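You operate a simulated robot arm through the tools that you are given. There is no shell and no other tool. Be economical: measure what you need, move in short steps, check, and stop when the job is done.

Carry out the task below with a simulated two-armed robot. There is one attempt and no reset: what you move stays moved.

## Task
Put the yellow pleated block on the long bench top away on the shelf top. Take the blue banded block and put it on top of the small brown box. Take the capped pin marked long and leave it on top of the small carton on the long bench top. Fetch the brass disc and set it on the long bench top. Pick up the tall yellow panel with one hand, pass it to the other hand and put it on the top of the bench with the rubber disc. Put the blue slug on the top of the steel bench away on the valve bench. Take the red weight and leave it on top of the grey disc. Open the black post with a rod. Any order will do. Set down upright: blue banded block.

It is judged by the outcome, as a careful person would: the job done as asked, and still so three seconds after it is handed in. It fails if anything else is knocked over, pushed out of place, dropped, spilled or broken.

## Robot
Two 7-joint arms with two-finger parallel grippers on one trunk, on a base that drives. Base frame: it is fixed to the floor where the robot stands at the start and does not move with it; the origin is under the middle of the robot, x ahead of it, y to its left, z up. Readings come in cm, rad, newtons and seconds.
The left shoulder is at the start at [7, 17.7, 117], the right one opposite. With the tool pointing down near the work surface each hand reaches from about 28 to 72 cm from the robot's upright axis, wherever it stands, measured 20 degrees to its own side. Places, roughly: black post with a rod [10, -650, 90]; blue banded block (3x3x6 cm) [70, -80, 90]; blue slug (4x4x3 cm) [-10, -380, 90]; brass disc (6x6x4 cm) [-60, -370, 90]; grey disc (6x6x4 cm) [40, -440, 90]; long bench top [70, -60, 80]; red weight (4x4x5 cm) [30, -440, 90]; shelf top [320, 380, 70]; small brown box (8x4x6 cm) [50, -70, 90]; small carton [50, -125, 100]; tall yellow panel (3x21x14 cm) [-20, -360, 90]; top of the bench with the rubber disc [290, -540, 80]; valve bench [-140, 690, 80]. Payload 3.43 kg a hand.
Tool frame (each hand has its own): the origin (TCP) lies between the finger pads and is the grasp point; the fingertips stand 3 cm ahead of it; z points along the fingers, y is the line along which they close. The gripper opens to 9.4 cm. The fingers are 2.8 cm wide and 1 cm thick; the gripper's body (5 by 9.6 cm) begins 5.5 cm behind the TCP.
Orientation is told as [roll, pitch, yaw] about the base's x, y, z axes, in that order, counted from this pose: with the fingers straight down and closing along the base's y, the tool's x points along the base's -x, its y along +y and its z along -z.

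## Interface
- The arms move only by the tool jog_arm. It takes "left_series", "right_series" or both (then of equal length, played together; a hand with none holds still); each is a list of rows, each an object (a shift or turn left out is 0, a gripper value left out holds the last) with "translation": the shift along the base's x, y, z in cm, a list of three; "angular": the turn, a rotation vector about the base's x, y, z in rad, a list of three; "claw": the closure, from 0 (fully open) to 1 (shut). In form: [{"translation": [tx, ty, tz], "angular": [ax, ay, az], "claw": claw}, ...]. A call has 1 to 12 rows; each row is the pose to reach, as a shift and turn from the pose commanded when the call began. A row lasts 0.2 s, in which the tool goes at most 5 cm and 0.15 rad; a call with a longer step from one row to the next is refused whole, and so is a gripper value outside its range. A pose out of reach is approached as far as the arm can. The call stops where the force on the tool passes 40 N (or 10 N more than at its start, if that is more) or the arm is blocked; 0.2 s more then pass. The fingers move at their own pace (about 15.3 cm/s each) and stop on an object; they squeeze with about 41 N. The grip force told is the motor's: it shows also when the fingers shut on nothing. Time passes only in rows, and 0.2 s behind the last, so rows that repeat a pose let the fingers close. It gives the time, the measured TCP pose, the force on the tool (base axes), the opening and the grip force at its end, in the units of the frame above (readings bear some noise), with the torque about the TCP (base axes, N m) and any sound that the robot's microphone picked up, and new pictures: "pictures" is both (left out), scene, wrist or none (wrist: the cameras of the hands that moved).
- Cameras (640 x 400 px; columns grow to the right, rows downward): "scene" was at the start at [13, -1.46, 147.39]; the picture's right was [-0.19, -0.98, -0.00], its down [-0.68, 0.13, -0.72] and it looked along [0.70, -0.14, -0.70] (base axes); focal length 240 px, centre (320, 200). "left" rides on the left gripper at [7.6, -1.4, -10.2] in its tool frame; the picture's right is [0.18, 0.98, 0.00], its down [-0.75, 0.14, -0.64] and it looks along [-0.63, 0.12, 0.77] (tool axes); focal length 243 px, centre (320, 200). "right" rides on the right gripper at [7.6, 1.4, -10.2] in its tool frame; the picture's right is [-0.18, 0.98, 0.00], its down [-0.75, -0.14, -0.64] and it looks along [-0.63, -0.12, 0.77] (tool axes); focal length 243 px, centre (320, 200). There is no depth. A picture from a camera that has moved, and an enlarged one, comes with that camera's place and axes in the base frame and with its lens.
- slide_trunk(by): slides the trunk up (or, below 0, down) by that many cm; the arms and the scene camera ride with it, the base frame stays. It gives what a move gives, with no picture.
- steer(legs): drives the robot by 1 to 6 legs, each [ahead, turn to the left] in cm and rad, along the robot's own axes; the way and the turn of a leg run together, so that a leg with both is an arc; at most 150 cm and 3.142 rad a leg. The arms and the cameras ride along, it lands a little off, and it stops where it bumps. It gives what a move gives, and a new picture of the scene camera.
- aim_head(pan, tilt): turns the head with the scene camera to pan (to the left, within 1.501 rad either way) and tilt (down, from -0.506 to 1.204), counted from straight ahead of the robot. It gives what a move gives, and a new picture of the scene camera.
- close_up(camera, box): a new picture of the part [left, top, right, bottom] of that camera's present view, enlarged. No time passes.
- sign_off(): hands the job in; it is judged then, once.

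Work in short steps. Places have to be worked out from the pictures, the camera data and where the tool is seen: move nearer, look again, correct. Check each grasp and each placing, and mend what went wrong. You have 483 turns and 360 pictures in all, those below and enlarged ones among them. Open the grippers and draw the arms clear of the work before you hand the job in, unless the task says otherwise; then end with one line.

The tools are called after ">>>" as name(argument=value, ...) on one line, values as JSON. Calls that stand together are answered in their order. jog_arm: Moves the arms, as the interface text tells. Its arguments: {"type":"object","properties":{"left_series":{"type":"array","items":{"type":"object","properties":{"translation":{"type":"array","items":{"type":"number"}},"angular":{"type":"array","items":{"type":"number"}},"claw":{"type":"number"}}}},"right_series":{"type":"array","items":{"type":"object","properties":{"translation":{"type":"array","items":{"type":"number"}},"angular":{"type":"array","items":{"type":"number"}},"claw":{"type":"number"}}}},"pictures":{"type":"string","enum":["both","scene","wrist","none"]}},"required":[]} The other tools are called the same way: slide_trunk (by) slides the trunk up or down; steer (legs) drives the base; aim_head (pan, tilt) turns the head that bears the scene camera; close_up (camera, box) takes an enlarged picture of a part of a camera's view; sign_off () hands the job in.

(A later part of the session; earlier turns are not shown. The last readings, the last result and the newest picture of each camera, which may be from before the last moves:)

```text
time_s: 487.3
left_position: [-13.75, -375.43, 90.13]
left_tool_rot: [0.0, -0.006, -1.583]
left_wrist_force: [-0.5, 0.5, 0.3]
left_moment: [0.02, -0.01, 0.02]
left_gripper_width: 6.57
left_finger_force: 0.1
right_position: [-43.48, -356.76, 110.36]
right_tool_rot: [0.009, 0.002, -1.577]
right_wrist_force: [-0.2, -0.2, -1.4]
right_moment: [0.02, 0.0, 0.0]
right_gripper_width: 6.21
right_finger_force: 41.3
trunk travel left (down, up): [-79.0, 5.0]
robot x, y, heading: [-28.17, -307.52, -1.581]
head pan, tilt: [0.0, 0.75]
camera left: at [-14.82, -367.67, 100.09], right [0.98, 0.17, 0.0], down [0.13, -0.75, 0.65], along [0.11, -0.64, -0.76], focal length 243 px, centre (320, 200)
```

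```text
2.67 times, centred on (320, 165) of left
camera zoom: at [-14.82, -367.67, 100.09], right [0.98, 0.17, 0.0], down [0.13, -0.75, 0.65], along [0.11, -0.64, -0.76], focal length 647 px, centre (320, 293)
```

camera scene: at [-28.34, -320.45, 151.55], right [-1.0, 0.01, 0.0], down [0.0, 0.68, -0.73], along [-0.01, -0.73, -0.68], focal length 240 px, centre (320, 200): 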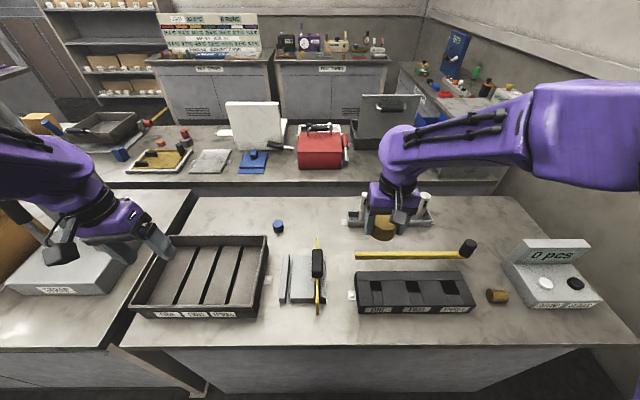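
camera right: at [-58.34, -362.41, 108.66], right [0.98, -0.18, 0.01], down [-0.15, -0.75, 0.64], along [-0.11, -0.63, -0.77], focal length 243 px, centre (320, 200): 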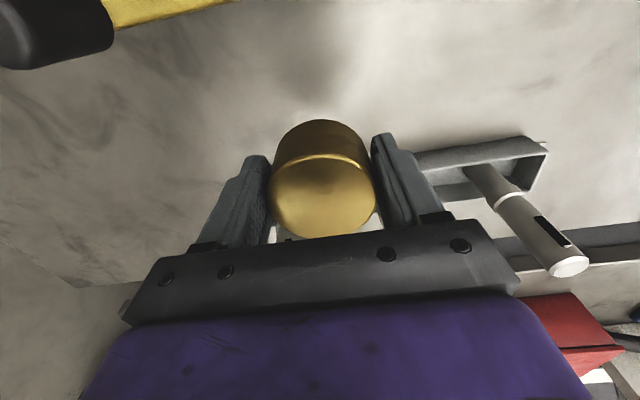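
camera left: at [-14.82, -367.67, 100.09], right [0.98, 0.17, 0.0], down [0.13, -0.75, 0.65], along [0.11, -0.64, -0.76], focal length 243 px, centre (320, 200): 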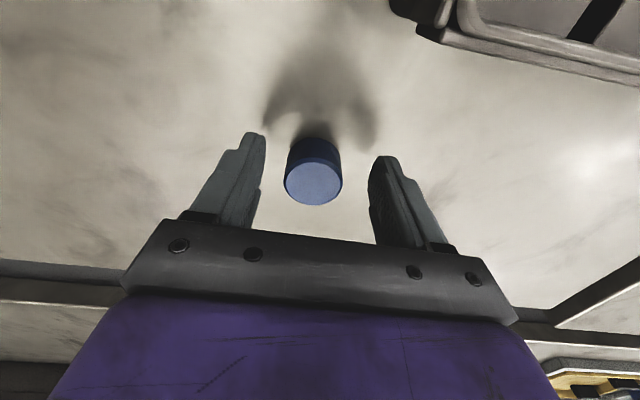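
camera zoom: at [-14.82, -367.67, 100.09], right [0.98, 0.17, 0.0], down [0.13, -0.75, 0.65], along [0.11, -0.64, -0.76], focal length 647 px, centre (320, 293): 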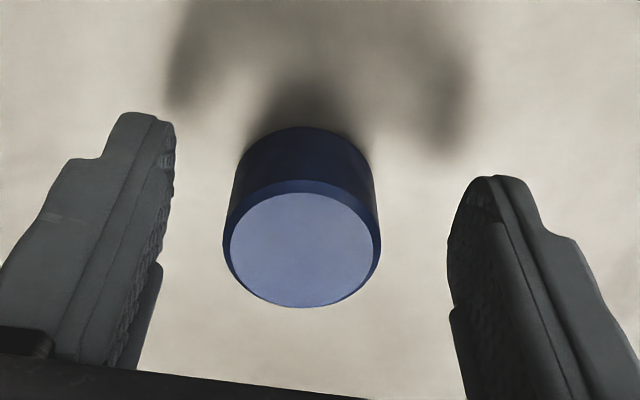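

>>> jog_arm(left_series=[{"translation": [0, -0.9, -0.8]}, {"translation": [0, -0.9, -1.7]}, {"translation": [0, -0.9, -1.7], "claw": 0.7}, {"translation": [0, -0.9, -1.7], "claw": 0.95}, {"translation": [0, -0.9, -1.7], "claw": 0.95}, {"translation": [0, 0, 2.5], "claw": 0.95}, {"translation": [0, 2, 7], "claw": 0.95}], pictures="wrist")

```text
time_s: 488.9
left_position: [-14.05, -373.5, 97.3]
left_tool_rot: [0.001, -0.014, -1.584]
left_wrist_force: [-0.3, 0.9, -0.7]
left_moment: [0.02, -0.03, -0.01]
left_gripper_width: 3.6
left_finger_force: 41.3
left hand out of reach, approached as far as the arm can: row 1, 2, 3, 4, 5
right_position: [-43.39, -356.36, 110.41]
right_tool_rot: [0.01, -0.003, -1.579]
right_wrist_force: [-0.5, 0.0, -2.0]
right_moment: [-0.03, -0.06, -0.03]
right_gripper_width: 6.22
right_finger_force: 41.1
trunk travel left (down, up): [-79.0, 5.0]
robot x, y, heading: [-28.37, -307.11, -1.578]
head pan, tilt: [0.0, 0.75]
camera left: at [-15.26, -365.73, 107.4], right [0.98, 0.17, 0.0], down [0.13, -0.75, 0.65], along [0.11, -0.64, -0.76], focal length 243 px, centre (320, 200)
```

left: 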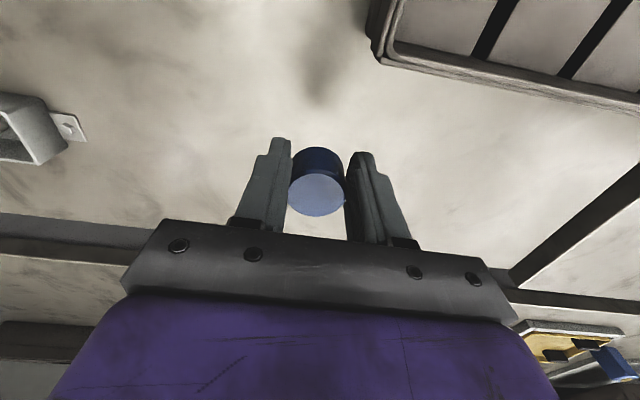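

Slug held. Retract, then drive north to the long bench.

>>> jog_arm(left_series=[{"translation": [0, 2, 4.5]}, {"translation": [2, 5, 8]}, {"translation": [4, 9, 10]}, {"translation": [6, 13, 12]}, {"translation": [8, 17, 13]}, {"translation": [10, 21, 14]}, {"translation": [12, 25, 15]}], pictures="none")

>>> steer(legs=[[-42, 0], [0, 3.14], [121, 0], [121, 0]])

```text
refused: row 2 steps farther than a row can; nothing moved
```

```text
time_s: 510.4
left_position: [-35.15, 45.34, 97.27]
left_tool_rot: [0.0, -0.01, 1.553]
left_wrist_force: [0.4, 0.3, -0.7]
left_moment: [-0.04, -0.02, -0.03]
left_gripper_width: 3.4
left_finger_force: 41.3
right_position: [-5.76, 27.88, 110.51]
right_tool_rot: [0.008, -0.001, 1.556]
right_wrist_force: [0.3, 0.3, -1.2]
right_moment: [-0.05, -0.03, -0.01]
right_gripper_width: 6.23
right_finger_force: 41.1
trunk travel left (down, up): [-79.0, 5.0]
robot x, y, heading: [-21.11, -21.44, 1.558]
head pan, tilt: [0.0, 0.75]
camera scene: at [-21.22, -7.85, 151.55], right [1.0, -0.02, 0.0], down [-0.01, -0.68, -0.73], along [0.01, 0.73, -0.68], focal length 240 px, centre (320, 200)
```

scene: 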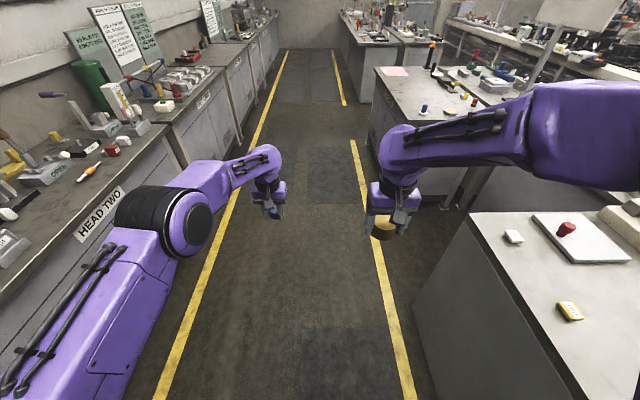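

Fold the left arm in first (the earlier fold was refused), then turn to face the long bench.

>>> jog_arm(left_series=[{"translation": [-1.5, -3, 3]}, {"translation": [-3, -6, 6]}, {"translation": [-5, -9, 9]}, {"translation": [-7, -12.5, 11]}, {"translation": [-9, -16, 13]}, {"translation": [-12, -19.5, 14]}, {"translation": [-15, -23, 15]}, {"translation": [-18, -26, 15]}], pictures="wrist")

>>> steer(legs=[[0, -1.56]])

>>> aim_head(pan=-0.2, tilt=0.75)

```text
time_s: 512.2
left_position: [-52.78, 19.48, 112.16]
left_tool_rot: [0.004, -0.009, 1.551]
left_wrist_force: [0.9, 0.6, -0.3]
left_moment: [-0.01, 0.02, 0.0]
left_gripper_width: 3.39
left_finger_force: 41.0
right_position: [-5.47, 27.86, 110.48]
right_tool_rot: [0.012, -0.001, 1.554]
right_wrist_force: [-0.3, 0.0, -2.2]
right_moment: [-0.01, 0.04, 0.03]
right_gripper_width: 6.23
right_finger_force: 41.4
trunk travel left (down, up): [-79.0, 5.0]
robot x, y, heading: [-21.07, -21.38, 1.553]
head pan, tilt: [0.0, 0.75]
camera left: at [-51.28, 11.69, 122.2], right [-0.99, -0.17, 0.0], down [-0.13, 0.75, 0.65], along [-0.11, 0.64, -0.76], focal length 243 px, centre (320, 200)
```

left: 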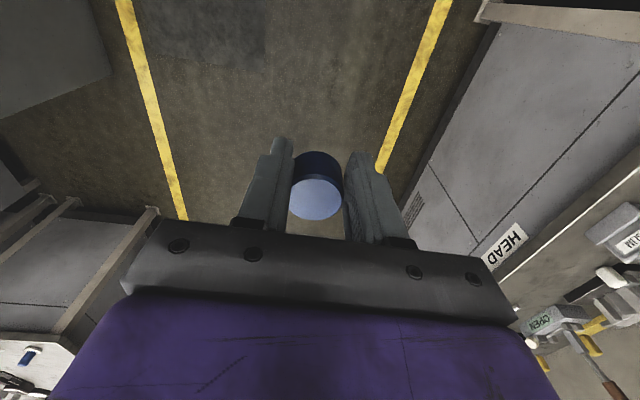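

```text
time_s: 516.3
left_position: [18.28, 11.82, 112.06]
left_tool_rot: [0.0, -0.008, 0.017]
left_wrist_force: [0.0, -0.6, -1.0]
left_moment: [0.02, 0.02, 0.01]
left_gripper_width: 3.3
left_finger_force: 40.7
right_position: [28.33, -35.15, 110.34]
right_tool_rot: [0.008, -0.002, 0.021]
right_wrist_force: [-0.2, 0.9, -1.5]
right_moment: [0.03, 0.02, -0.04]
right_gripper_width: 6.21
right_finger_force: 41.1
trunk travel left (down, up): [-79.0, 5.0]
robot x, y, heading: [-21.33, -21.0, 0.019]
head pan, tilt: [0.0, 0.75]
camera scene: at [-8.1, -20.89, 151.55], right [0.02, -1.0, 0.0], down [-0.68, -0.01, -0.73], along [0.73, 0.01, -0.68], focal length 240 px, centre (320, 200)
```

scene: 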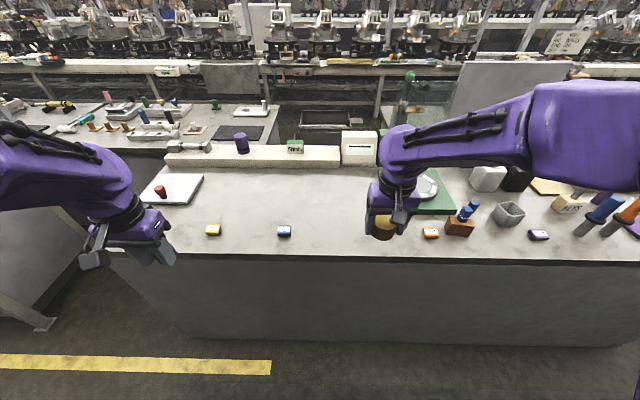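

```text
time_s: 517.0
left_position: [18.2, 11.73, 112.06]
left_tool_rot: [0.001, -0.009, 0.015]
left_wrist_force: [-1.3, -0.7, -0.6]
left_moment: [0.0, 0.04, 0.0]
left_gripper_width: 3.31
left_finger_force: 41.3
right_position: [28.34, -35.19, 110.42]
right_tool_rot: [0.009, 0.004, 0.019]
right_wrist_force: [-0.1, 0.4, -1.7]
right_moment: [-0.03, 0.01, -0.01]
right_gripper_width: 6.23
right_finger_force: 40.7
trunk travel left (down, up): [-79.0, 5.0]
robot x, y, heading: [-21.34, -21.04, 0.018]
head pan, tilt: [-0.201, 0.75]
camera scene: at [-8.23, -22.58, 151.55], right [-0.18, -0.98, 0.0], down [-0.67, 0.12, -0.73], along [0.72, -0.13, -0.68], focal length 240 px, centre (320, 200)
```

scene: 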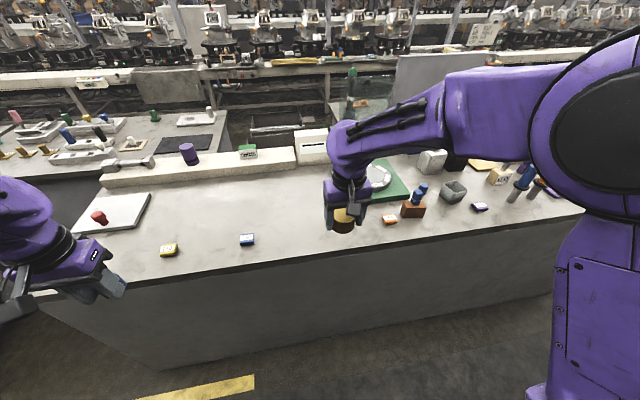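

The slug is slowly creeping out of its off-centre grip; I'll regrip it on the bench after setting down the disc. Drive forward to the bench.

>>> steer(legs=[[21, 0]])

>>> jog_arm(right_series=[{"translation": [1, 1, -4]}, {"translation": [2, 2, -8]}, {"translation": [3, 2, -12]}, {"translation": [3, 2, -16]}], pictures="both")

```text
time_s: 518.7
left_position: [39.08, 11.93, 112.22]
left_tool_rot: [0.001, -0.012, 0.013]
left_wrist_force: [-0.5, -0.8, -0.1]
left_moment: [0.0, -0.02, 0.04]
left_gripper_width: 3.35
left_finger_force: 40.8
right_position: [49.06, -34.9, 110.49]
right_tool_rot: [0.009, 0.0, 0.017]
right_wrist_force: [-0.8, 0.4, -2.9]
right_moment: [-0.05, 0.03, -0.02]
right_gripper_width: 6.23
right_finger_force: 41.1
trunk travel left (down, up): [-79.0, 5.0]
robot x, y, heading: [-0.29, -20.94, 0.016]
head pan, tilt: [-0.201, 0.75]
camera scene: at [12.48, -22.24, 151.57], right [-0.18, -0.98, 0.0], down [-0.67, 0.13, -0.73], along [0.72, -0.13, -0.68], focal length 240 px, centre (320, 200)
```

scene: 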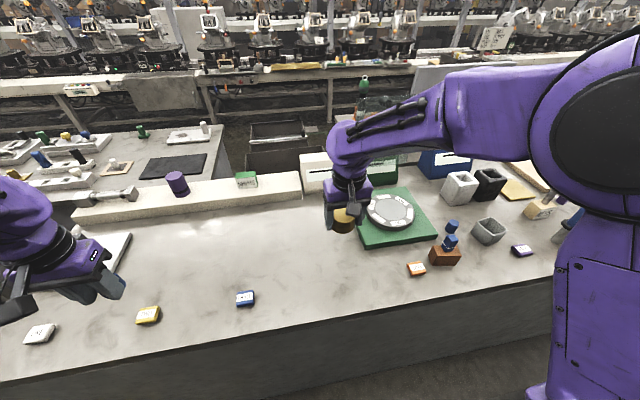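

```text
time_s: 519.7
left_position: [39.34, 12.07, 112.25]
left_tool_rot: [0.001, -0.009, 0.013]
left_wrist_force: [-1.1, 0.0, -1.1]
left_moment: [0.01, 0.0, 0.0]
left_gripper_width: 3.3
left_finger_force: 42.0
right_position: [52.46, -32.76, 94.34]
right_tool_rot: [0.008, -0.001, 0.017]
right_wrist_force: [-0.1, -0.2, -2.0]
right_moment: [-0.02, 0.01, 0.03]
right_gripper_width: 6.23
right_finger_force: 40.9
trunk travel left (down, up): [-79.0, 5.0]
robot x, y, heading: [-0.5, -20.94, 0.018]
head pan, tilt: [-0.201, 0.75]
camera scene: at [12.81, -22.22, 151.54], right [-0.18, -0.98, 0.0], down [-0.67, 0.12, -0.73], along [0.72, -0.13, -0.68], focal length 240 px, centre (320, 200)
camera right: at [44.74, -31.5, 104.57], right [0.17, 0.99, 0.01], down [0.76, -0.13, 0.64], along [0.63, -0.1, -0.77], focal length 243 px, centre (320, 200)
```

scene: 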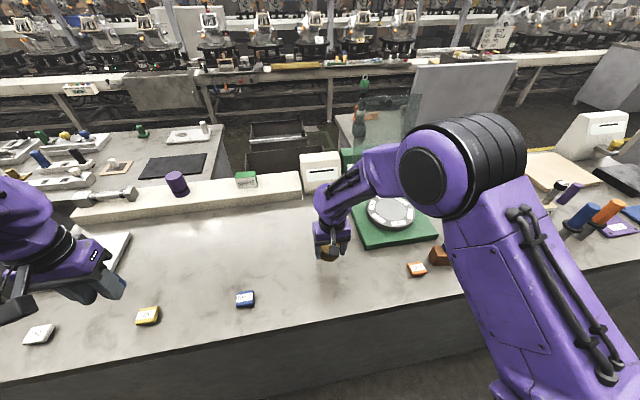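
right: 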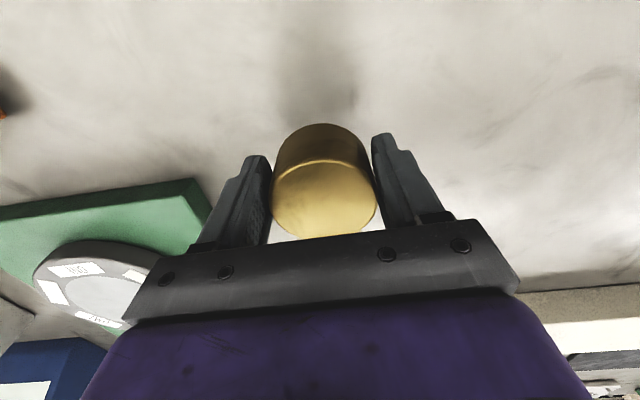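

>>> jog_arm(right_series=[{"translation": [0, 0, -3]}, {"translation": [0, 0, -5]}, {"translation": [0, 0, -5.5]}], pictures="none")

>>> jog_arm(right_series=[{"translation": [0, 0, -0.25]}, {"translation": [0, 0, -0.5]}], pictures="none")

```text
time_s: 520.5
left_position: [39.26, 12.02, 112.07]
left_tool_rot: [0.0, -0.009, 0.013]
left_wrist_force: [-0.3, 0.2, -0.9]
left_moment: [0.02, 0.01, 0.02]
left_gripper_width: 3.34
left_finger_force: 40.9
right_position: [52.28, -32.96, 88.93]
right_tool_rot: [0.008, -0.002, 0.017]
right_wrist_force: [-0.3, 0.6, -1.9]
right_moment: [-0.01, 0.02, 0.0]
right_gripper_width: 6.23
right_finger_force: 41.0
trunk travel left (down, up): [-79.0, 5.0]
robot x, y, heading: [-0.04, -20.67, 0.018]
head pan, tilt: [-0.201, 0.75]
```

```text
time_s: 521.1
left_position: [39.26, 12.16, 112.02]
left_tool_rot: [0.001, -0.009, 0.011]
left_wrist_force: [0.2, 0.0, -0.7]
left_moment: [0.0, 0.0, -0.03]
left_gripper_width: 3.33
left_finger_force: 41.2
right_position: [52.35, -32.76, 88.47]
right_tool_rot: [0.009, -0.002, 0.018]
right_wrist_force: [-0.2, -0.6, -2.5]
right_moment: [0.0, 0.01, 0.0]
right_gripper_width: 6.22
right_finger_force: 41.2
trunk travel left (down, up): [-79.0, 5.0]
robot x, y, heading: [-0.33, -21.01, 0.013]
head pan, tilt: [-0.201, 0.75]
```

>>> jog_arm(right_series=[{"translation": [0, 0, -0.2]}, {"translation": [0, 0, -0.4]}], pictures="none")

>>> jog_arm(right_series=[{"translation": [0, 0, 0.1], "claw": 0.2}, {"translation": [0, 0, 0.1], "claw": 0}, {"translation": [0, 0, 0.1], "claw": 0}, {"translation": [0, 0, 4.5]}, {"translation": [0, 0, 9]}, {"translation": [-2, 0, 13]}, {"translation": [-5, 0, 17]}, {"translation": [-8, 0, 21]}], pictures="wrist")

```text
time_s: 521.7
left_position: [38.98, 12.09, 112.27]
left_tool_rot: [-0.001, -0.012, 0.014]
left_wrist_force: [-0.3, 0.5, -1.2]
left_moment: [-0.03, 0.04, -0.01]
left_gripper_width: 3.32
left_finger_force: 40.8
right_position: [52.34, -32.98, 88.45]
right_tool_rot: [0.007, -0.008, 0.017]
right_wrist_force: [4.7, -1.7, 28.5]
right_moment: [-0.11, 0.43, -0.01]
right_gripper_width: 6.2
right_finger_force: 41.5
trunk travel left (down, up): [-79.0, 5.0]
robot x, y, heading: [0.01, -21.13, 0.015]
head pan, tilt: [-0.201, 0.75]
```

```text
time_s: 523.5
left_position: [39.04, 12.1, 112.27]
left_tool_rot: [0.0, -0.013, 0.011]
left_wrist_force: [-0.5, -0.2, -0.3]
left_moment: [-0.01, 0.03, 0.0]
left_gripper_width: 3.29
left_finger_force: 41.2
right_position: [44.14, -33.18, 109.09]
right_tool_rot: [0.009, -0.002, 0.018]
right_wrist_force: [-0.3, -0.2, 0.0]
right_moment: [0.0, -0.03, 0.01]
right_gripper_width: 9.41
right_finger_force: 0.1
trunk travel left (down, up): [-79.0, 5.0]
robot x, y, heading: [-0.49, -20.87, 0.017]
head pan, tilt: [-0.201, 0.75]
camera right: at [36.45, -31.92, 119.32], right [0.17, 0.99, 0.01], down [0.76, -0.13, 0.64], along [0.63, -0.1, -0.77], focal length 243 px, centre (320, 200)
```

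right: 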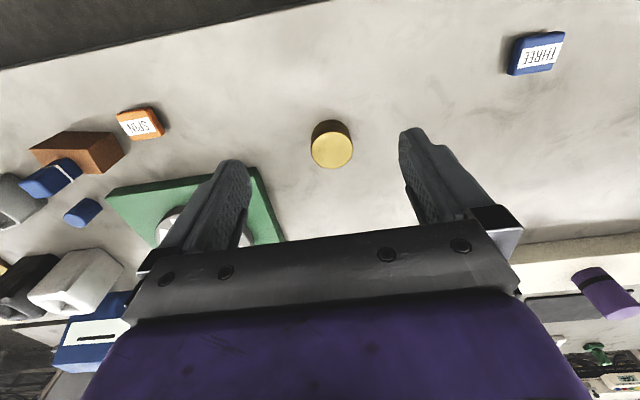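

Disc is set. Now set the slug down at ~[52,4] with the left hand to regrip it centred.

>>> jog_arm(left_series=[{"translation": [3, -2, -3]}, {"translation": [6, -4, -6]}, {"translation": [9, -6, -9]}, {"translation": [12, -8, -12]}, {"translation": [13, -8, -16]}, {"translation": [13, -8, -20]}, {"translation": [13, -8, -22]}], pictures="wrist")

>>> close_up(camera="left", box=[220, 90, 420, 240])

```text
time_s: 525.1
left_position: [52.35, 3.88, 90.0]
left_tool_rot: [0.001, -0.01, 0.013]
left_wrist_force: [-0.5, -0.9, -1.3]
left_moment: [0.01, 0.01, 0.03]
left_gripper_width: 3.3
left_finger_force: 40.9
right_position: [44.51, -33.25, 108.92]
right_tool_rot: [0.007, 0.002, 0.016]
right_wrist_force: [0.5, 0.3, -0.5]
right_moment: [0.0, 0.0, 0.0]
right_gripper_width: 9.41
right_finger_force: 0.0
trunk travel left (down, up): [-79.0, 5.0]
robot x, y, heading: [-0.33, -21.06, 0.014]
head pan, tilt: [-0.201, 0.75]
camera left: at [44.83, 2.38, 99.98], right [-0.2, 0.98, 0.0], down [0.75, 0.15, 0.65], along [0.64, 0.13, -0.76], focal length 243 px, centre (320, 200)
```

left: 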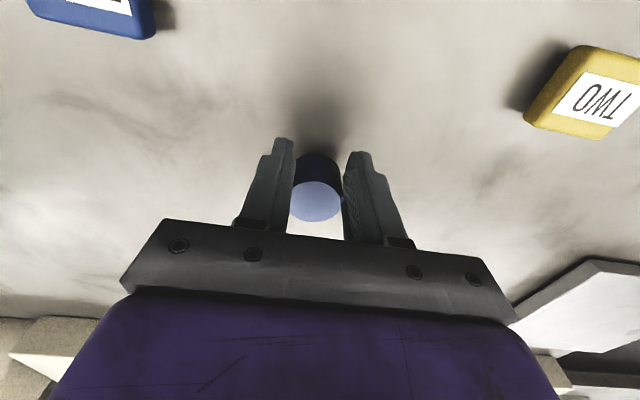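

```text
2.67 times, centred on (320, 165) of left
camera zoom: at [44.83, 2.38, 99.98], right [-0.2, 0.98, 0.0], down [0.75, 0.15, 0.65], along [0.64, 0.13, -0.76], focal length 647 px, centre (320, 293)
```

zoom: 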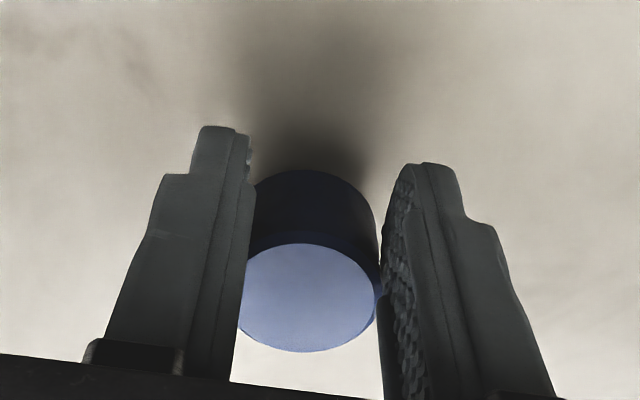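

>>> jog_arm(left_series=[{"translation": [0, 0, -0.4]}, {"translation": [0, 0, -0.8]}, {"translation": [0, 0, -1.2]}], pictures="none")

>>> jog_arm(left_series=[{"translation": [0, 0, -0.2]}, {"translation": [0, 0, -0.4]}], pictures="none")

```text
time_s: 525.9
left_position: [52.35, 4.02, 89.2]
left_tool_rot: [0.001, -0.018, 0.014]
left_wrist_force: [1.8, 2.8, 23.6]
left_moment: [0.03, -0.44, 0.05]
left_gripper_width: 3.24
left_finger_force: 41.1
right_position: [44.2, -33.09, 109.05]
right_tool_rot: [0.009, -0.001, 0.018]
right_wrist_force: [0.5, -0.8, 0.5]
right_moment: [0.01, 0.02, -0.05]
right_gripper_width: 9.42
right_finger_force: 0.1
trunk travel left (down, up): [-79.0, 5.0]
robot x, y, heading: [-0.51, -20.88, 0.013]
head pan, tilt: [-0.201, 0.75]
```

```text
time_s: 526.5
left_position: [52.23, 4.01, 88.26]
left_tool_rot: [0.0, -0.004, 0.013]
left_wrist_force: [0.6, 0.9, -1.0]
left_moment: [0.0, 0.0, -0.01]
left_gripper_width: 0.48
left_finger_force: 0.0
right_position: [44.51, -33.06, 108.88]
right_tool_rot: [0.01, 0.002, 0.018]
right_wrist_force: [0.7, 0.2, -0.1]
right_moment: [0.03, 0.0, 0.04]
right_gripper_width: 9.42
right_finger_force: 0.0
trunk travel left (down, up): [-79.0, 5.0]
robot x, y, heading: [-0.31, -21.05, 0.014]
head pan, tilt: [-0.201, 0.75]
```

The slug popped out onto the bench. Raise the hand and look.

>>> jog_arm(left_series=[{"translation": [-2, 0, 4]}, {"translation": [-5, 0, 8]}, {"translation": [-7, 0, 12], "claw": 0.3}], pictures="wrist")

```text
time_s: 527.3
left_position: [45.11, 4.0, 100.42]
left_tool_rot: [0.001, -0.011, 0.013]
left_wrist_force: [0.0, 1.3, -0.2]
left_moment: [0.0, 0.0, 0.01]
left_gripper_width: 6.57
left_finger_force: 0.0
right_position: [44.29, -33.18, 109.02]
right_tool_rot: [0.01, 0.0, 0.018]
right_wrist_force: [-1.0, 0.0, 1.0]
right_moment: [0.02, -0.04, -0.01]
right_gripper_width: 9.4
right_finger_force: 0.1
trunk travel left (down, up): [-79.0, 5.0]
robot x, y, heading: [-0.35, -21.05, 0.014]
head pan, tilt: [-0.201, 0.75]
camera left: at [37.62, 2.44, 110.46], right [-0.2, 0.98, 0.0], down [0.75, 0.15, 0.65], along [0.64, 0.13, -0.76], focal length 243 px, centre (320, 200)
```

left: 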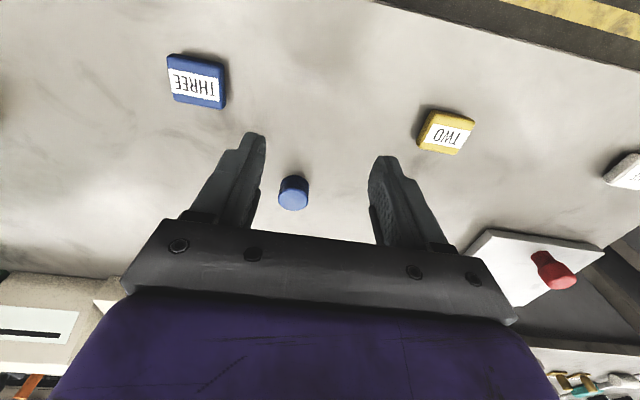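

>>> jog_arm(left_series=[{"translation": [4.5, -0.5, -1]}, {"translation": [9, -1, -2]}, {"translation": [11.3, -1, -5]}, {"translation": [11.3, -1, -7]}], pictures="wrist")

>>> close_up(camera="left", box=[220, 60, 420, 210])

```text
time_s: 528.3
left_position: [56.58, 3.07, 93.47]
left_tool_rot: [0.0, -0.009, 0.013]
left_wrist_force: [-0.8, 0.0, -1.4]
left_moment: [-0.01, 0.0, 0.0]
left_gripper_width: 6.58
left_finger_force: 0.0
right_position: [44.38, -33.08, 108.88]
right_tool_rot: [0.009, 0.0, 0.018]
right_wrist_force: [-0.1, 0.7, -0.4]
right_moment: [0.02, -0.02, 0.01]
right_gripper_width: 9.37
right_finger_force: 0.1
trunk travel left (down, up): [-79.0, 5.0]
robot x, y, heading: [-0.28, -20.66, 0.014]
head pan, tilt: [-0.201, 0.75]
camera left: at [49.07, 1.55, 103.52], right [-0.2, 0.98, 0.0], down [0.75, 0.15, 0.65], along [0.64, 0.13, -0.76], focal length 243 px, centre (320, 200)
```

left: 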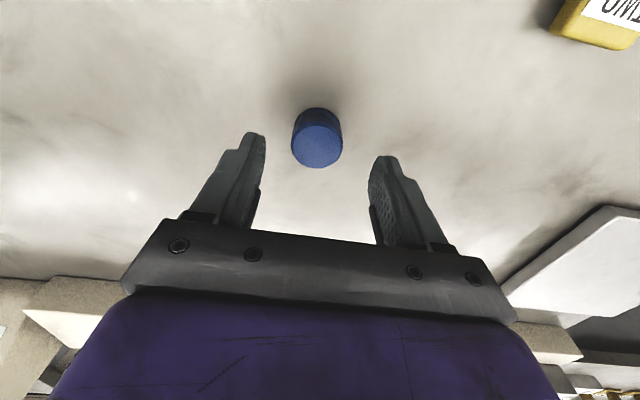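

```text
2.67 times, centred on (320, 135) of left
camera zoom: at [49.07, 1.55, 103.52], right [-0.2, 0.98, 0.0], down [0.75, 0.15, 0.65], along [0.64, 0.13, -0.76], focal length 647 px, centre (320, 373)
```

zoom: 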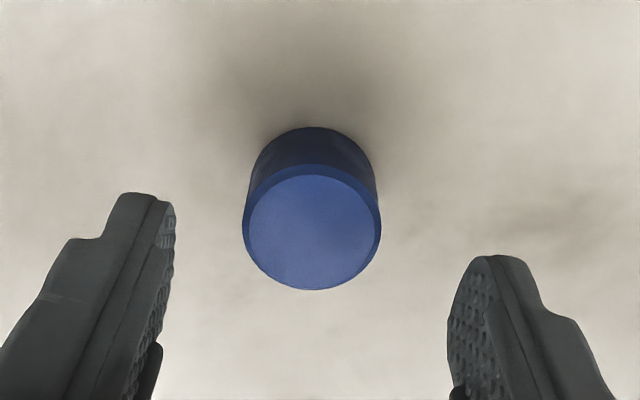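

>>> jog_arm(left_series=[{"translation": [0.6, 0, -2.5]}, {"translation": [0.6, 0, -5.1]}, {"translation": [0.6, 0, -5.1], "claw": 0.7}, {"translation": [0.6, 0, -5.1], "claw": 0.95}, {"translation": [0.6, 0, -5.1], "claw": 0.95}, {"translation": [0.6, 0, -1], "claw": 0.95}, {"translation": [-2, 2, 3], "claw": 0.95}], pictures="wrist")

>>> close_up(camera="left", box=[220, 90, 420, 240])

```text
refused: row 7 steps farther than a row can; nothing moved
```

```text
2.67 times, centred on (320, 165) of left
camera zoom: at [49.07, 1.55, 103.52], right [-0.2, 0.98, 0.0], down [0.75, 0.15, 0.65], along [0.64, 0.13, -0.76], focal length 647 px, centre (320, 293)
```

zoom: 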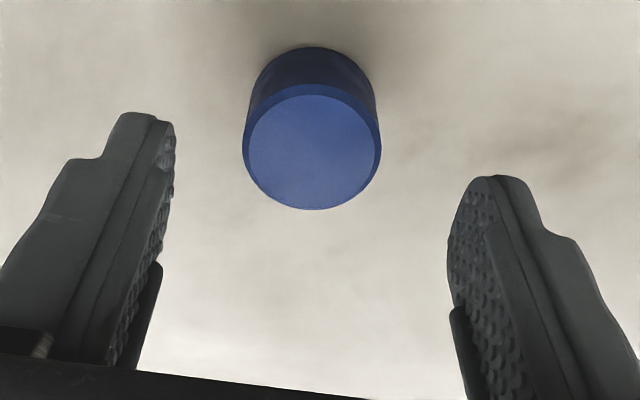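

>>> jog_arm(left_series=[{"translation": [0.6, 0, -2.5]}, {"translation": [0.6, 0, -5.1]}, {"translation": [0.6, 0, -5.1], "claw": 0.7}, {"translation": [0.6, 0, -5.1], "claw": 0.95}, {"translation": [0.6, 0, -5.1], "claw": 0.95}, {"translation": [0.6, 0, -1], "claw": 0.95}, {"translation": [0, 0, 3.5], "claw": 0.95}], pictures="wrist")

>>> close_up(camera="left", box=[220, 90, 420, 240])

```text
time_s: 529.9
left_position: [56.42, 3.1, 96.94]
left_tool_rot: [-0.001, -0.009, 0.014]
left_wrist_force: [0.5, 0.1, -0.7]
left_moment: [-0.01, 0.02, -0.03]
left_gripper_width: 3.61
left_finger_force: 41.6
right_position: [44.24, -33.14, 108.93]
right_tool_rot: [0.009, -0.002, 0.018]
right_wrist_force: [-0.3, 0.1, -0.2]
right_moment: [0.0, 0.01, 0.01]
right_gripper_width: 9.42
right_finger_force: 0.1
trunk travel left (down, up): [-79.0, 5.0]
robot x, y, heading: [-0.26, -20.94, 0.014]
head pan, tilt: [-0.201, 0.75]
camera left: at [48.87, 1.62, 106.91], right [-0.2, 0.98, 0.0], down [0.75, 0.15, 0.65], along [0.64, 0.13, -0.76], focal length 243 px, centre (320, 200)
```

left: 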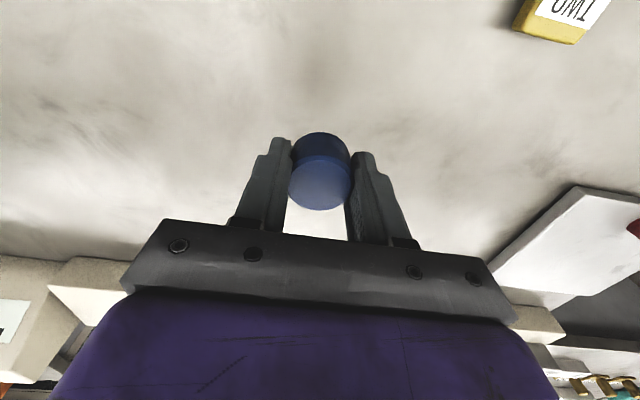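

```text
2.67 times, centred on (320, 165) of left
camera zoom: at [48.87, 1.62, 106.91], right [-0.2, 0.98, 0.0], down [0.75, 0.15, 0.65], along [0.64, 0.13, -0.76], focal length 647 px, centre (320, 293)
```

zoom: 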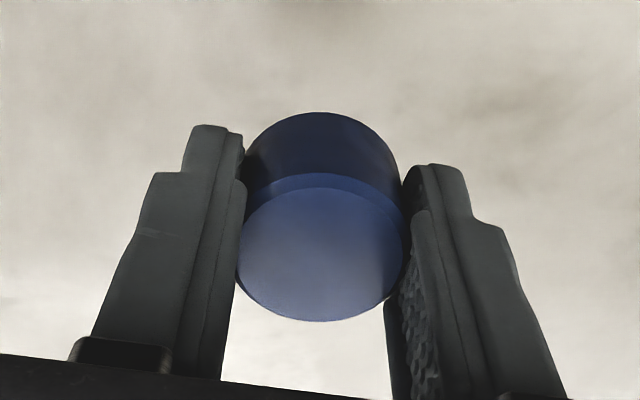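

Well centred now. Fold the left arm and check the bench overall before driving to the valve bench.

>>> jog_arm(left_series=[{"translation": [-3, 1.5, 3]}, {"translation": [-6, 3, 6]}, {"translation": [-9, 4.5, 9]}, {"translation": [-12, 6, 12]}, {"translation": [-15, 8, 14]}, {"translation": [-18, 9, 16]}], right_series=[{"translation": [0, 0, 0]}, {"translation": [-1, 0, 0]}, {"translation": [-2, 0, 0]}, {"translation": [-3, 0, 0]}, {"translation": [-4, 0, 0]}, {"translation": [-5, 0, 0]}], pictures="none")

>>> aim_head(pan=-0.6, tilt=0.5)

>>> close_up(camera="scene", box=[180, 150, 420, 300])

```text
time_s: 531.3
left_position: [38.51, 11.53, 113.1]
left_tool_rot: [0.006, -0.01, 0.011]
left_wrist_force: [0.4, -0.8, -0.2]
left_moment: [0.02, -0.05, -0.02]
left_gripper_width: 3.62
left_finger_force: 41.1
right_position: [39.26, -33.43, 108.9]
right_tool_rot: [0.014, 0.001, 0.018]
right_wrist_force: [1.0, 0.6, 0.6]
right_moment: [0.04, -0.02, -0.01]
right_gripper_width: 9.42
right_finger_force: 0.0
trunk travel left (down, up): [-79.0, 5.0]
robot x, y, heading: [-0.3, -21.0, 0.017]
head pan, tilt: [-0.201, 0.75]
```

```text
time_s: 532.1
left_position: [38.68, 12.19, 112.85]
left_tool_rot: [0.0, -0.009, 0.013]
left_wrist_force: [-0.9, -0.3, -1.7]
left_moment: [-0.04, 0.0, -0.04]
left_gripper_width: 3.62
left_finger_force: 40.9
right_position: [39.33, -32.85, 109.0]
right_tool_rot: [0.006, 0.001, 0.016]
right_wrist_force: [0.5, 0.3, 0.5]
right_moment: [-0.03, 0.0, 0.0]
right_gripper_width: 9.4
right_finger_force: 0.0
trunk travel left (down, up): [-79.0, 5.0]
robot x, y, heading: [-0.59, -20.86, 0.015]
head pan, tilt: [-0.6, 0.499]
camera scene: at [12.13, -25.53, 153.75], right [-0.55, -0.83, 0.0], down [-0.4, 0.26, -0.88], along [0.73, -0.48, -0.48], focal length 240 px, centre (320, 200)
```

scene: 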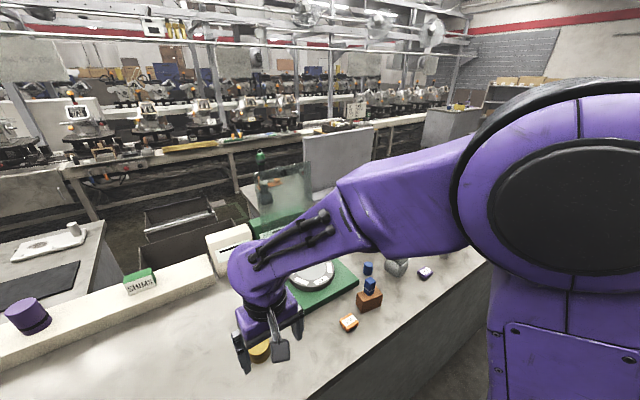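

```text
2.67 times, centred on (300, 225) of scene
camera zoom: at [12.13, -25.53, 153.75], right [-0.55, -0.83, 0.0], down [-0.4, 0.26, -0.88], along [0.73, -0.48, -0.48], focal length 640 px, centre (373, 133)
```

zoom: 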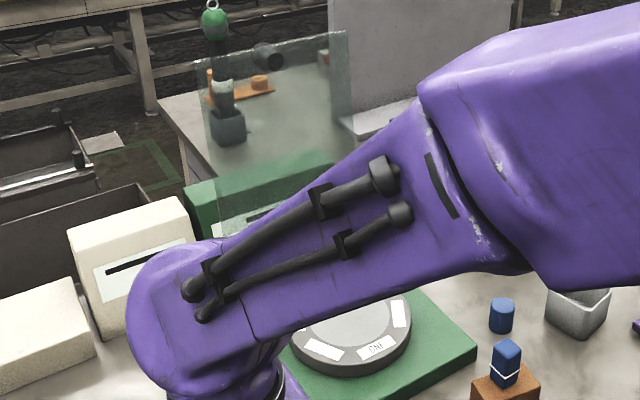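

Banded block is fine. Now drive to the north end for the valve bench.

>>> steer(legs=[[-27, 0], [0, 1.565], [140, 0], [140, 0], [140, 0], [60, 0]])

>>> aim_head(pan=0.3, tilt=0.4)

```text
time_s: 560.4
left_position: [-51.22, 494.93, 113.0]
left_tool_rot: [-0.001, -0.011, 1.558]
left_wrist_force: [-0.4, -0.2, -0.6]
left_moment: [0.01, 0.0, 0.0]
left_gripper_width: 3.6
left_finger_force: 41.1
right_position: [-6.21, 494.52, 108.94]
right_tool_rot: [0.008, 0.001, 1.562]
right_wrist_force: [0.2, -0.9, -0.1]
right_moment: [0.01, -0.01, 0.01]
right_gripper_width: 9.41
right_finger_force: 0.1
trunk travel left (down, up): [-79.0, 5.0]
robot x, y, heading: [-19.19, 455.17, 1.559]
head pan, tilt: [-0.6, 0.499]
camera scene: at [-14.12, 467.57, 153.76], right [0.82, -0.57, 0.0], down [-0.27, -0.39, -0.88], along [0.5, 0.72, -0.48], focal length 240 px, centre (320, 200)
```

scene: 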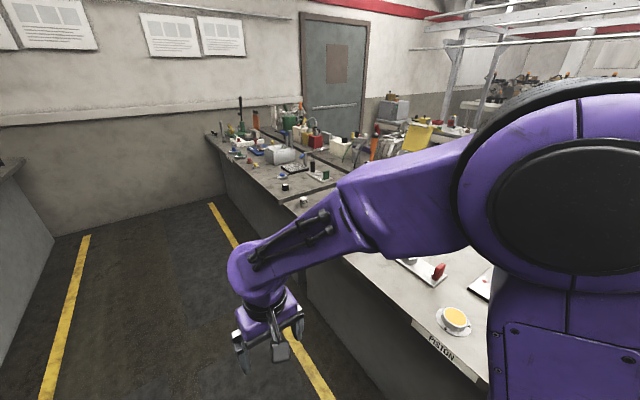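

```text
time_s: 561.6
left_position: [-51.27, 495.12, 113.0]
left_tool_rot: [0.0, -0.01, 1.556]
left_wrist_force: [-0.7, 0.3, -1.0]
left_moment: [0.02, -0.01, 0.0]
left_gripper_width: 3.63
left_finger_force: 40.8
right_position: [-6.29, 494.44, 108.88]
right_tool_rot: [0.009, 0.0, 1.562]
right_wrist_force: [-0.7, 0.9, -0.6]
right_moment: [-0.04, 0.0, 0.04]
right_gripper_width: 9.4
right_finger_force: 0.0
trunk travel left (down, up): [-79.0, 5.0]
robot x, y, heading: [-19.36, 454.76, 1.559]
head pan, tilt: [0.3, 0.4]
camera scene: at [-21.97, 469.1, 154.66], right [0.96, 0.28, 0.0], down [0.11, -0.37, -0.92], along [-0.26, 0.88, -0.39], focal length 240 px, centre (320, 200)
```

scene: 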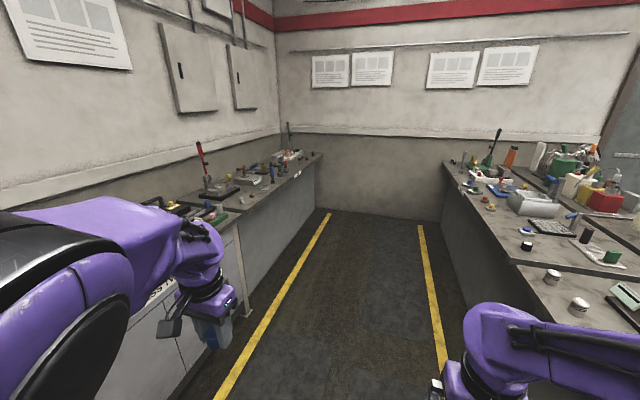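

>>> steer(legs=[[110, 0], [110, 0], [0, 1.575]])

>>> aim_head(pan=0, tilt=0.55)

```text
time_s: 576.3
left_position: [-60.08, 643.37, 112.96]
left_tool_rot: [0.002, -0.009, -3.14]
left_wrist_force: [-0.2, -0.2, -1.2]
left_moment: [0.0, 0.0, 0.02]
left_gripper_width: 3.62
left_finger_force: 41.7
right_position: [-60.36, 688.49, 109.04]
right_tool_rot: [0.008, -0.001, -3.136]
right_wrist_force: [-0.9, -0.6, -0.2]
right_moment: [-0.01, -0.03, 0.02]
right_gripper_width: 9.4
right_finger_force: 0.1
trunk travel left (down, up): [-79.0, 5.0]
robot x, y, heading: [-20.26, 675.58, -3.139]
head pan, tilt: [0.3, 0.4]
camera scene: at [-34.58, 673.19, 154.66], right [-0.3, 0.95, 0.0], down [0.37, 0.12, -0.92], along [-0.88, -0.28, -0.39], focal length 240 px, centre (320, 200)
```

scene: 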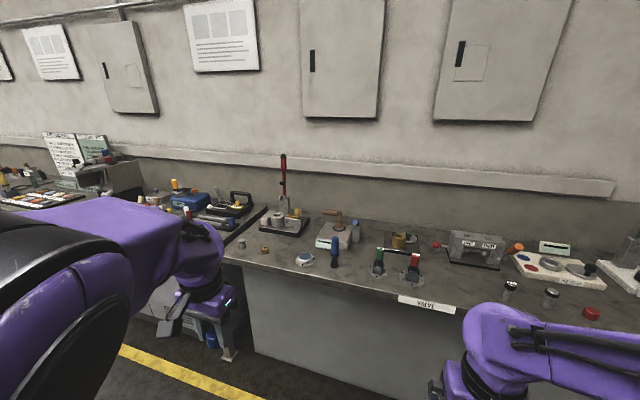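

```text
time_s: 577.1
left_position: [-59.96, 643.35, 112.91]
left_tool_rot: [-0.001, -0.009, -3.141]
left_wrist_force: [0.6, 0.4, -1.2]
left_moment: [-0.01, 0.02, 0.0]
left_gripper_width: 3.64
left_finger_force: 41.2
right_position: [-60.27, 688.49, 109.03]
right_tool_rot: [0.008, 0.001, -3.136]
right_wrist_force: [0.4, -0.1, 0.1]
right_moment: [0.05, -0.02, 0.03]
right_gripper_width: 9.39
right_finger_force: 0.1
trunk travel left (down, up): [-79.0, 5.0]
robot x, y, heading: [-20.9, 676.03, -3.136]
head pan, tilt: [0.0, 0.55]
camera scene: at [-34.72, 675.88, 153.29], right [0.0, 1.0, 0.0], down [0.52, 0.0, -0.85], along [-0.85, 0.0, -0.52], focal length 240 px, centre (320, 200)
```

scene: 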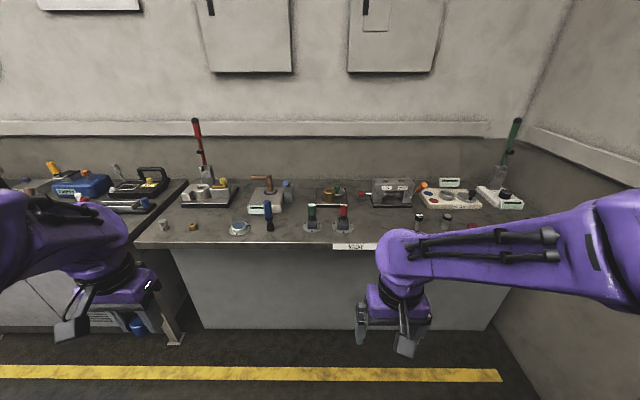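

>>> close_up(camera="scene", box=[130, 160, 370, 260])

>>> close_up(camera="scene", box=[330, 160, 540, 260])

```text
2.67 times, centred on (250, 210) of scene
camera zoom: at [-34.72, 675.88, 153.29], right [0.0, 1.0, 0.0], down [0.52, 0.0, -0.85], along [-0.85, 0.0, -0.52], focal length 640 px, centre (507, 173)
```

zoom: 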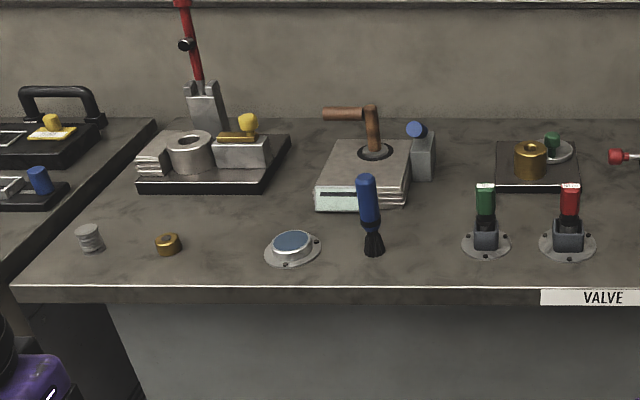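

```text
3.05 times, centred on (435, 210) of scene
camera zoom: at [-34.72, 675.88, 153.29], right [0.0, 1.0, 0.0], down [0.52, 0.0, -0.85], along [-0.85, 0.0, -0.52], focal length 731 px, centre (-30, 170)
```

zoom: 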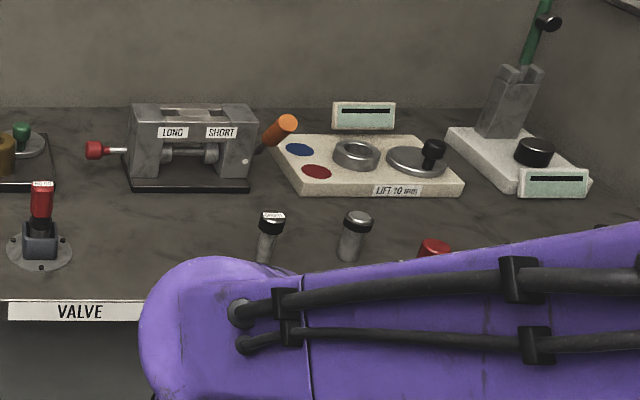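

A free spot with low neighbours is at about [-121.5,627.5] (between the brass nut and blue-topped disc). Drive to about (-73,642).

>>> steer(legs=[[0, 0.57], [62, 0], [0, -0.575]])

>>> aim_head(pan=0.2, tilt=0.8)

>>> close_up(camera="scene", box=[220, 120, 420, 270])

```text
time_s: 583.7
left_position: [-113.93, 610.66, 112.99]
left_tool_rot: [0.0, -0.007, 3.125]
left_wrist_force: [0.4, -0.7, -0.6]
left_moment: [-0.02, 0.01, -0.02]
left_gripper_width: 3.6
left_finger_force: 41.4
right_position: [-113.37, 655.73, 108.88]
right_tool_rot: [0.009, 0.001, 3.129]
right_wrist_force: [0.2, 0.6, 0.4]
right_moment: [-0.01, -0.01, 0.02]
right_gripper_width: 9.41
right_finger_force: 0.0
trunk travel left (down, up): [-79.0, 5.0]
robot x, y, heading: [-73.73, 642.3, 3.128]
head pan, tilt: [0.0, 0.55]
camera scene: at [-87.98, 642.76, 153.29], right [0.01, 1.0, 0.0], down [0.52, -0.01, -0.85], along [-0.85, 0.01, -0.52], focal length 240 px, centre (320, 200)
```

scene: 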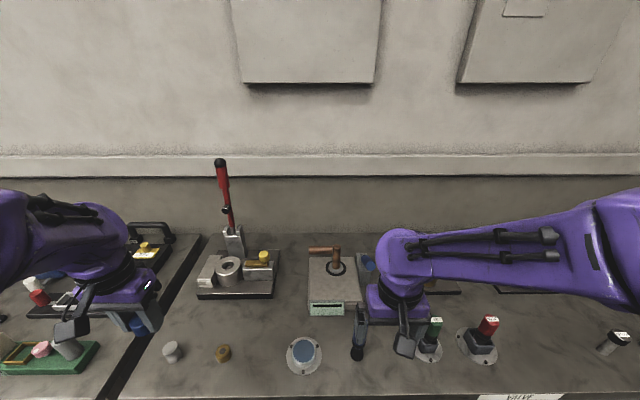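

```text
time_s: 584.5
left_position: [-113.95, 610.75, 113.02]
left_tool_rot: [0.0, -0.009, 3.125]
left_wrist_force: [0.0, 0.1, -1.1]
left_moment: [0.0, 0.06, -0.06]
left_gripper_width: 3.61
left_finger_force: 40.6
right_position: [-113.41, 655.79, 108.92]
right_tool_rot: [0.009, 0.0, 3.13]
right_wrist_force: [0.4, 0.4, -0.1]
right_moment: [0.01, 0.03, -0.01]
right_gripper_width: 9.4
right_finger_force: 0.0
trunk travel left (down, up): [-79.0, 5.0]
robot x, y, heading: [-73.82, 642.51, 3.126]
head pan, tilt: [0.201, 0.799]
camera scene: at [-86.93, 641.22, 151.16], right [-0.19, 0.98, 0.0], down [0.7, 0.13, -0.7], along [-0.69, -0.13, -0.72], focal length 240 px, centre (320, 200)
```

scene: 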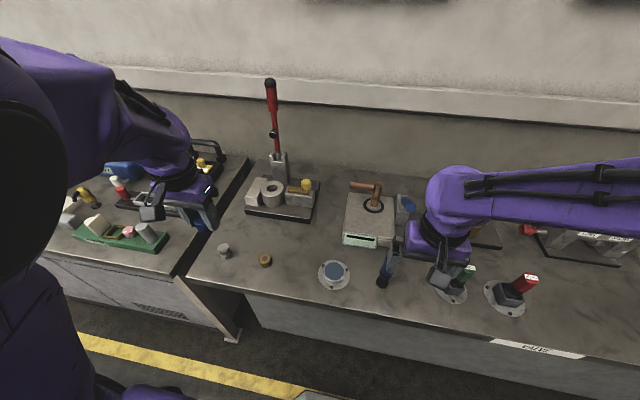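

```text
2.67 times, centred on (320, 195) of scene
camera zoom: at [-86.93, 641.22, 151.16], right [-0.19, 0.98, 0.0], down [0.7, 0.13, -0.7], along [-0.69, -0.13, -0.72], focal length 640 px, centre (320, 213)
```

zoom: 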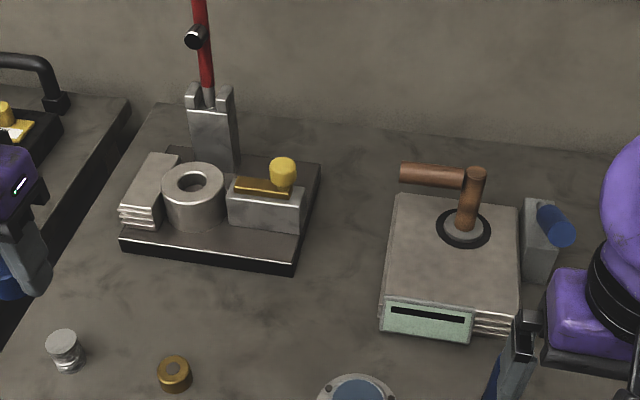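

Place at ≈[-125,627]. Move the left hand there and lower.

>>> jog_arm(left_series=[{"translation": [-2, 3.5, -1]}, {"translation": [-4, 7, -3]}, {"translation": [-6, 10.5, -5]}, {"translation": [-8, 13.5, -7]}, {"translation": [-11, 16.3, -9]}, {"translation": [-11, 16.3, -13]}, {"translation": [-11, 16.3, -17]}, {"translation": [-11, 16.3, -20]}], pictures="wrist")

```text
time_s: 586.3
left_position: [-125.27, 627.12, 92.79]
left_tool_rot: [0.001, -0.008, 3.124]
left_wrist_force: [-0.4, 0.0, -0.8]
left_moment: [0.03, -0.02, -0.03]
left_gripper_width: 3.63
left_finger_force: 40.9
right_position: [-113.44, 655.75, 108.95]
right_tool_rot: [0.008, 0.001, 3.13]
right_wrist_force: [-0.1, 1.0, -0.1]
right_moment: [-0.04, 0.0, -0.01]
right_gripper_width: 9.39
right_finger_force: 0.0
trunk travel left (down, up): [-79.0, 5.0]
robot x, y, heading: [-73.71, 642.43, 3.133]
head pan, tilt: [0.201, 0.799]
camera left: at [-117.31, 628.41, 102.78], right [0.17, -0.99, 0.0], down [-0.75, -0.13, 0.65], along [-0.64, -0.11, -0.76], focal length 243 px, centre (320, 200)
```

left: 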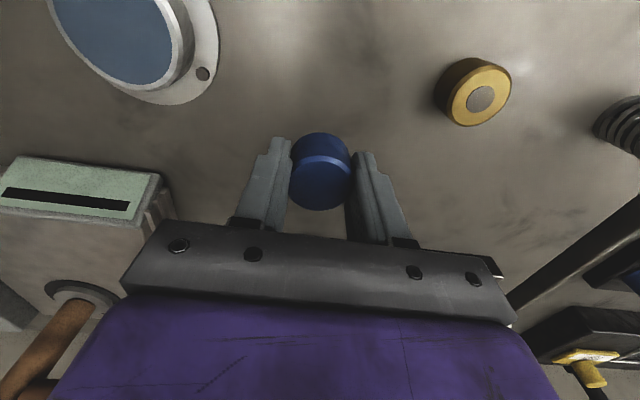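

>>> jog_arm(left_series=[{"translation": [0, 0, -2]}, {"translation": [0, 0, -3.6]}, {"translation": [0, 0, -3.9]}], pictures="none")

>>> jog_arm(left_series=[{"translation": [0, 0, -0.2]}, {"translation": [0, 0, -0.4]}], pictures="none")

```text
time_s: 587.1
left_position: [-125.07, 627.0, 89.02]
left_tool_rot: [0.0, -0.011, 3.126]
left_wrist_force: [-0.3, 0.0, -1.2]
left_moment: [0.01, -0.02, 0.0]
left_gripper_width: 3.61
left_finger_force: 41.0
right_position: [-113.32, 655.77, 109.1]
right_tool_rot: [0.008, 0.0, 3.13]
right_wrist_force: [-0.4, -0.3, -0.3]
right_moment: [-0.05, -0.01, -0.01]
right_gripper_width: 9.4
right_finger_force: 0.0
trunk travel left (down, up): [-79.0, 5.0]
robot x, y, heading: [-74.11, 642.81, 3.131]
head pan, tilt: [0.201, 0.799]
```

```text
time_s: 587.7
left_position: [-124.98, 627.02, 88.6]
left_tool_rot: [0.002, -0.01, 3.124]
left_wrist_force: [-0.3, 0.3, -0.3]
left_moment: [0.03, 0.01, 0.05]
left_gripper_width: 3.6
left_finger_force: 40.7
right_position: [-113.34, 655.8, 109.05]
right_tool_rot: [0.008, -0.001, 3.13]
right_wrist_force: [-0.2, 0.4, -0.8]
right_moment: [0.03, 0.02, 0.02]
right_gripper_width: 9.41
right_finger_force: 0.0
trunk travel left (down, up): [-79.0, 5.0]
robot x, y, heading: [-73.97, 642.43, 3.128]
head pan, tilt: [0.201, 0.799]
```

>>> jog_arm(left_series=[{"translation": [0, 0, -0.2]}, {"translation": [0, 0, -0.4]}], pictures="none")

```text
time_s: 588.3
left_position: [-125.01, 627.05, 88.25]
left_tool_rot: [0.0, -0.009, 3.123]
left_wrist_force: [0.2, 0.0, -1.0]
left_moment: [-0.03, 0.01, 0.0]
left_gripper_width: 3.62
left_finger_force: 41.1
right_position: [-113.4, 655.82, 109.07]
right_tool_rot: [0.01, -0.001, 3.129]
right_wrist_force: [0.6, -0.4, 0.3]
right_moment: [-0.03, 0.0, -0.02]
right_gripper_width: 9.43
right_finger_force: 0.2
trunk travel left (down, up): [-79.0, 5.0]
robot x, y, heading: [-74.06, 642.57, 3.129]
head pan, tilt: [0.201, 0.799]
```

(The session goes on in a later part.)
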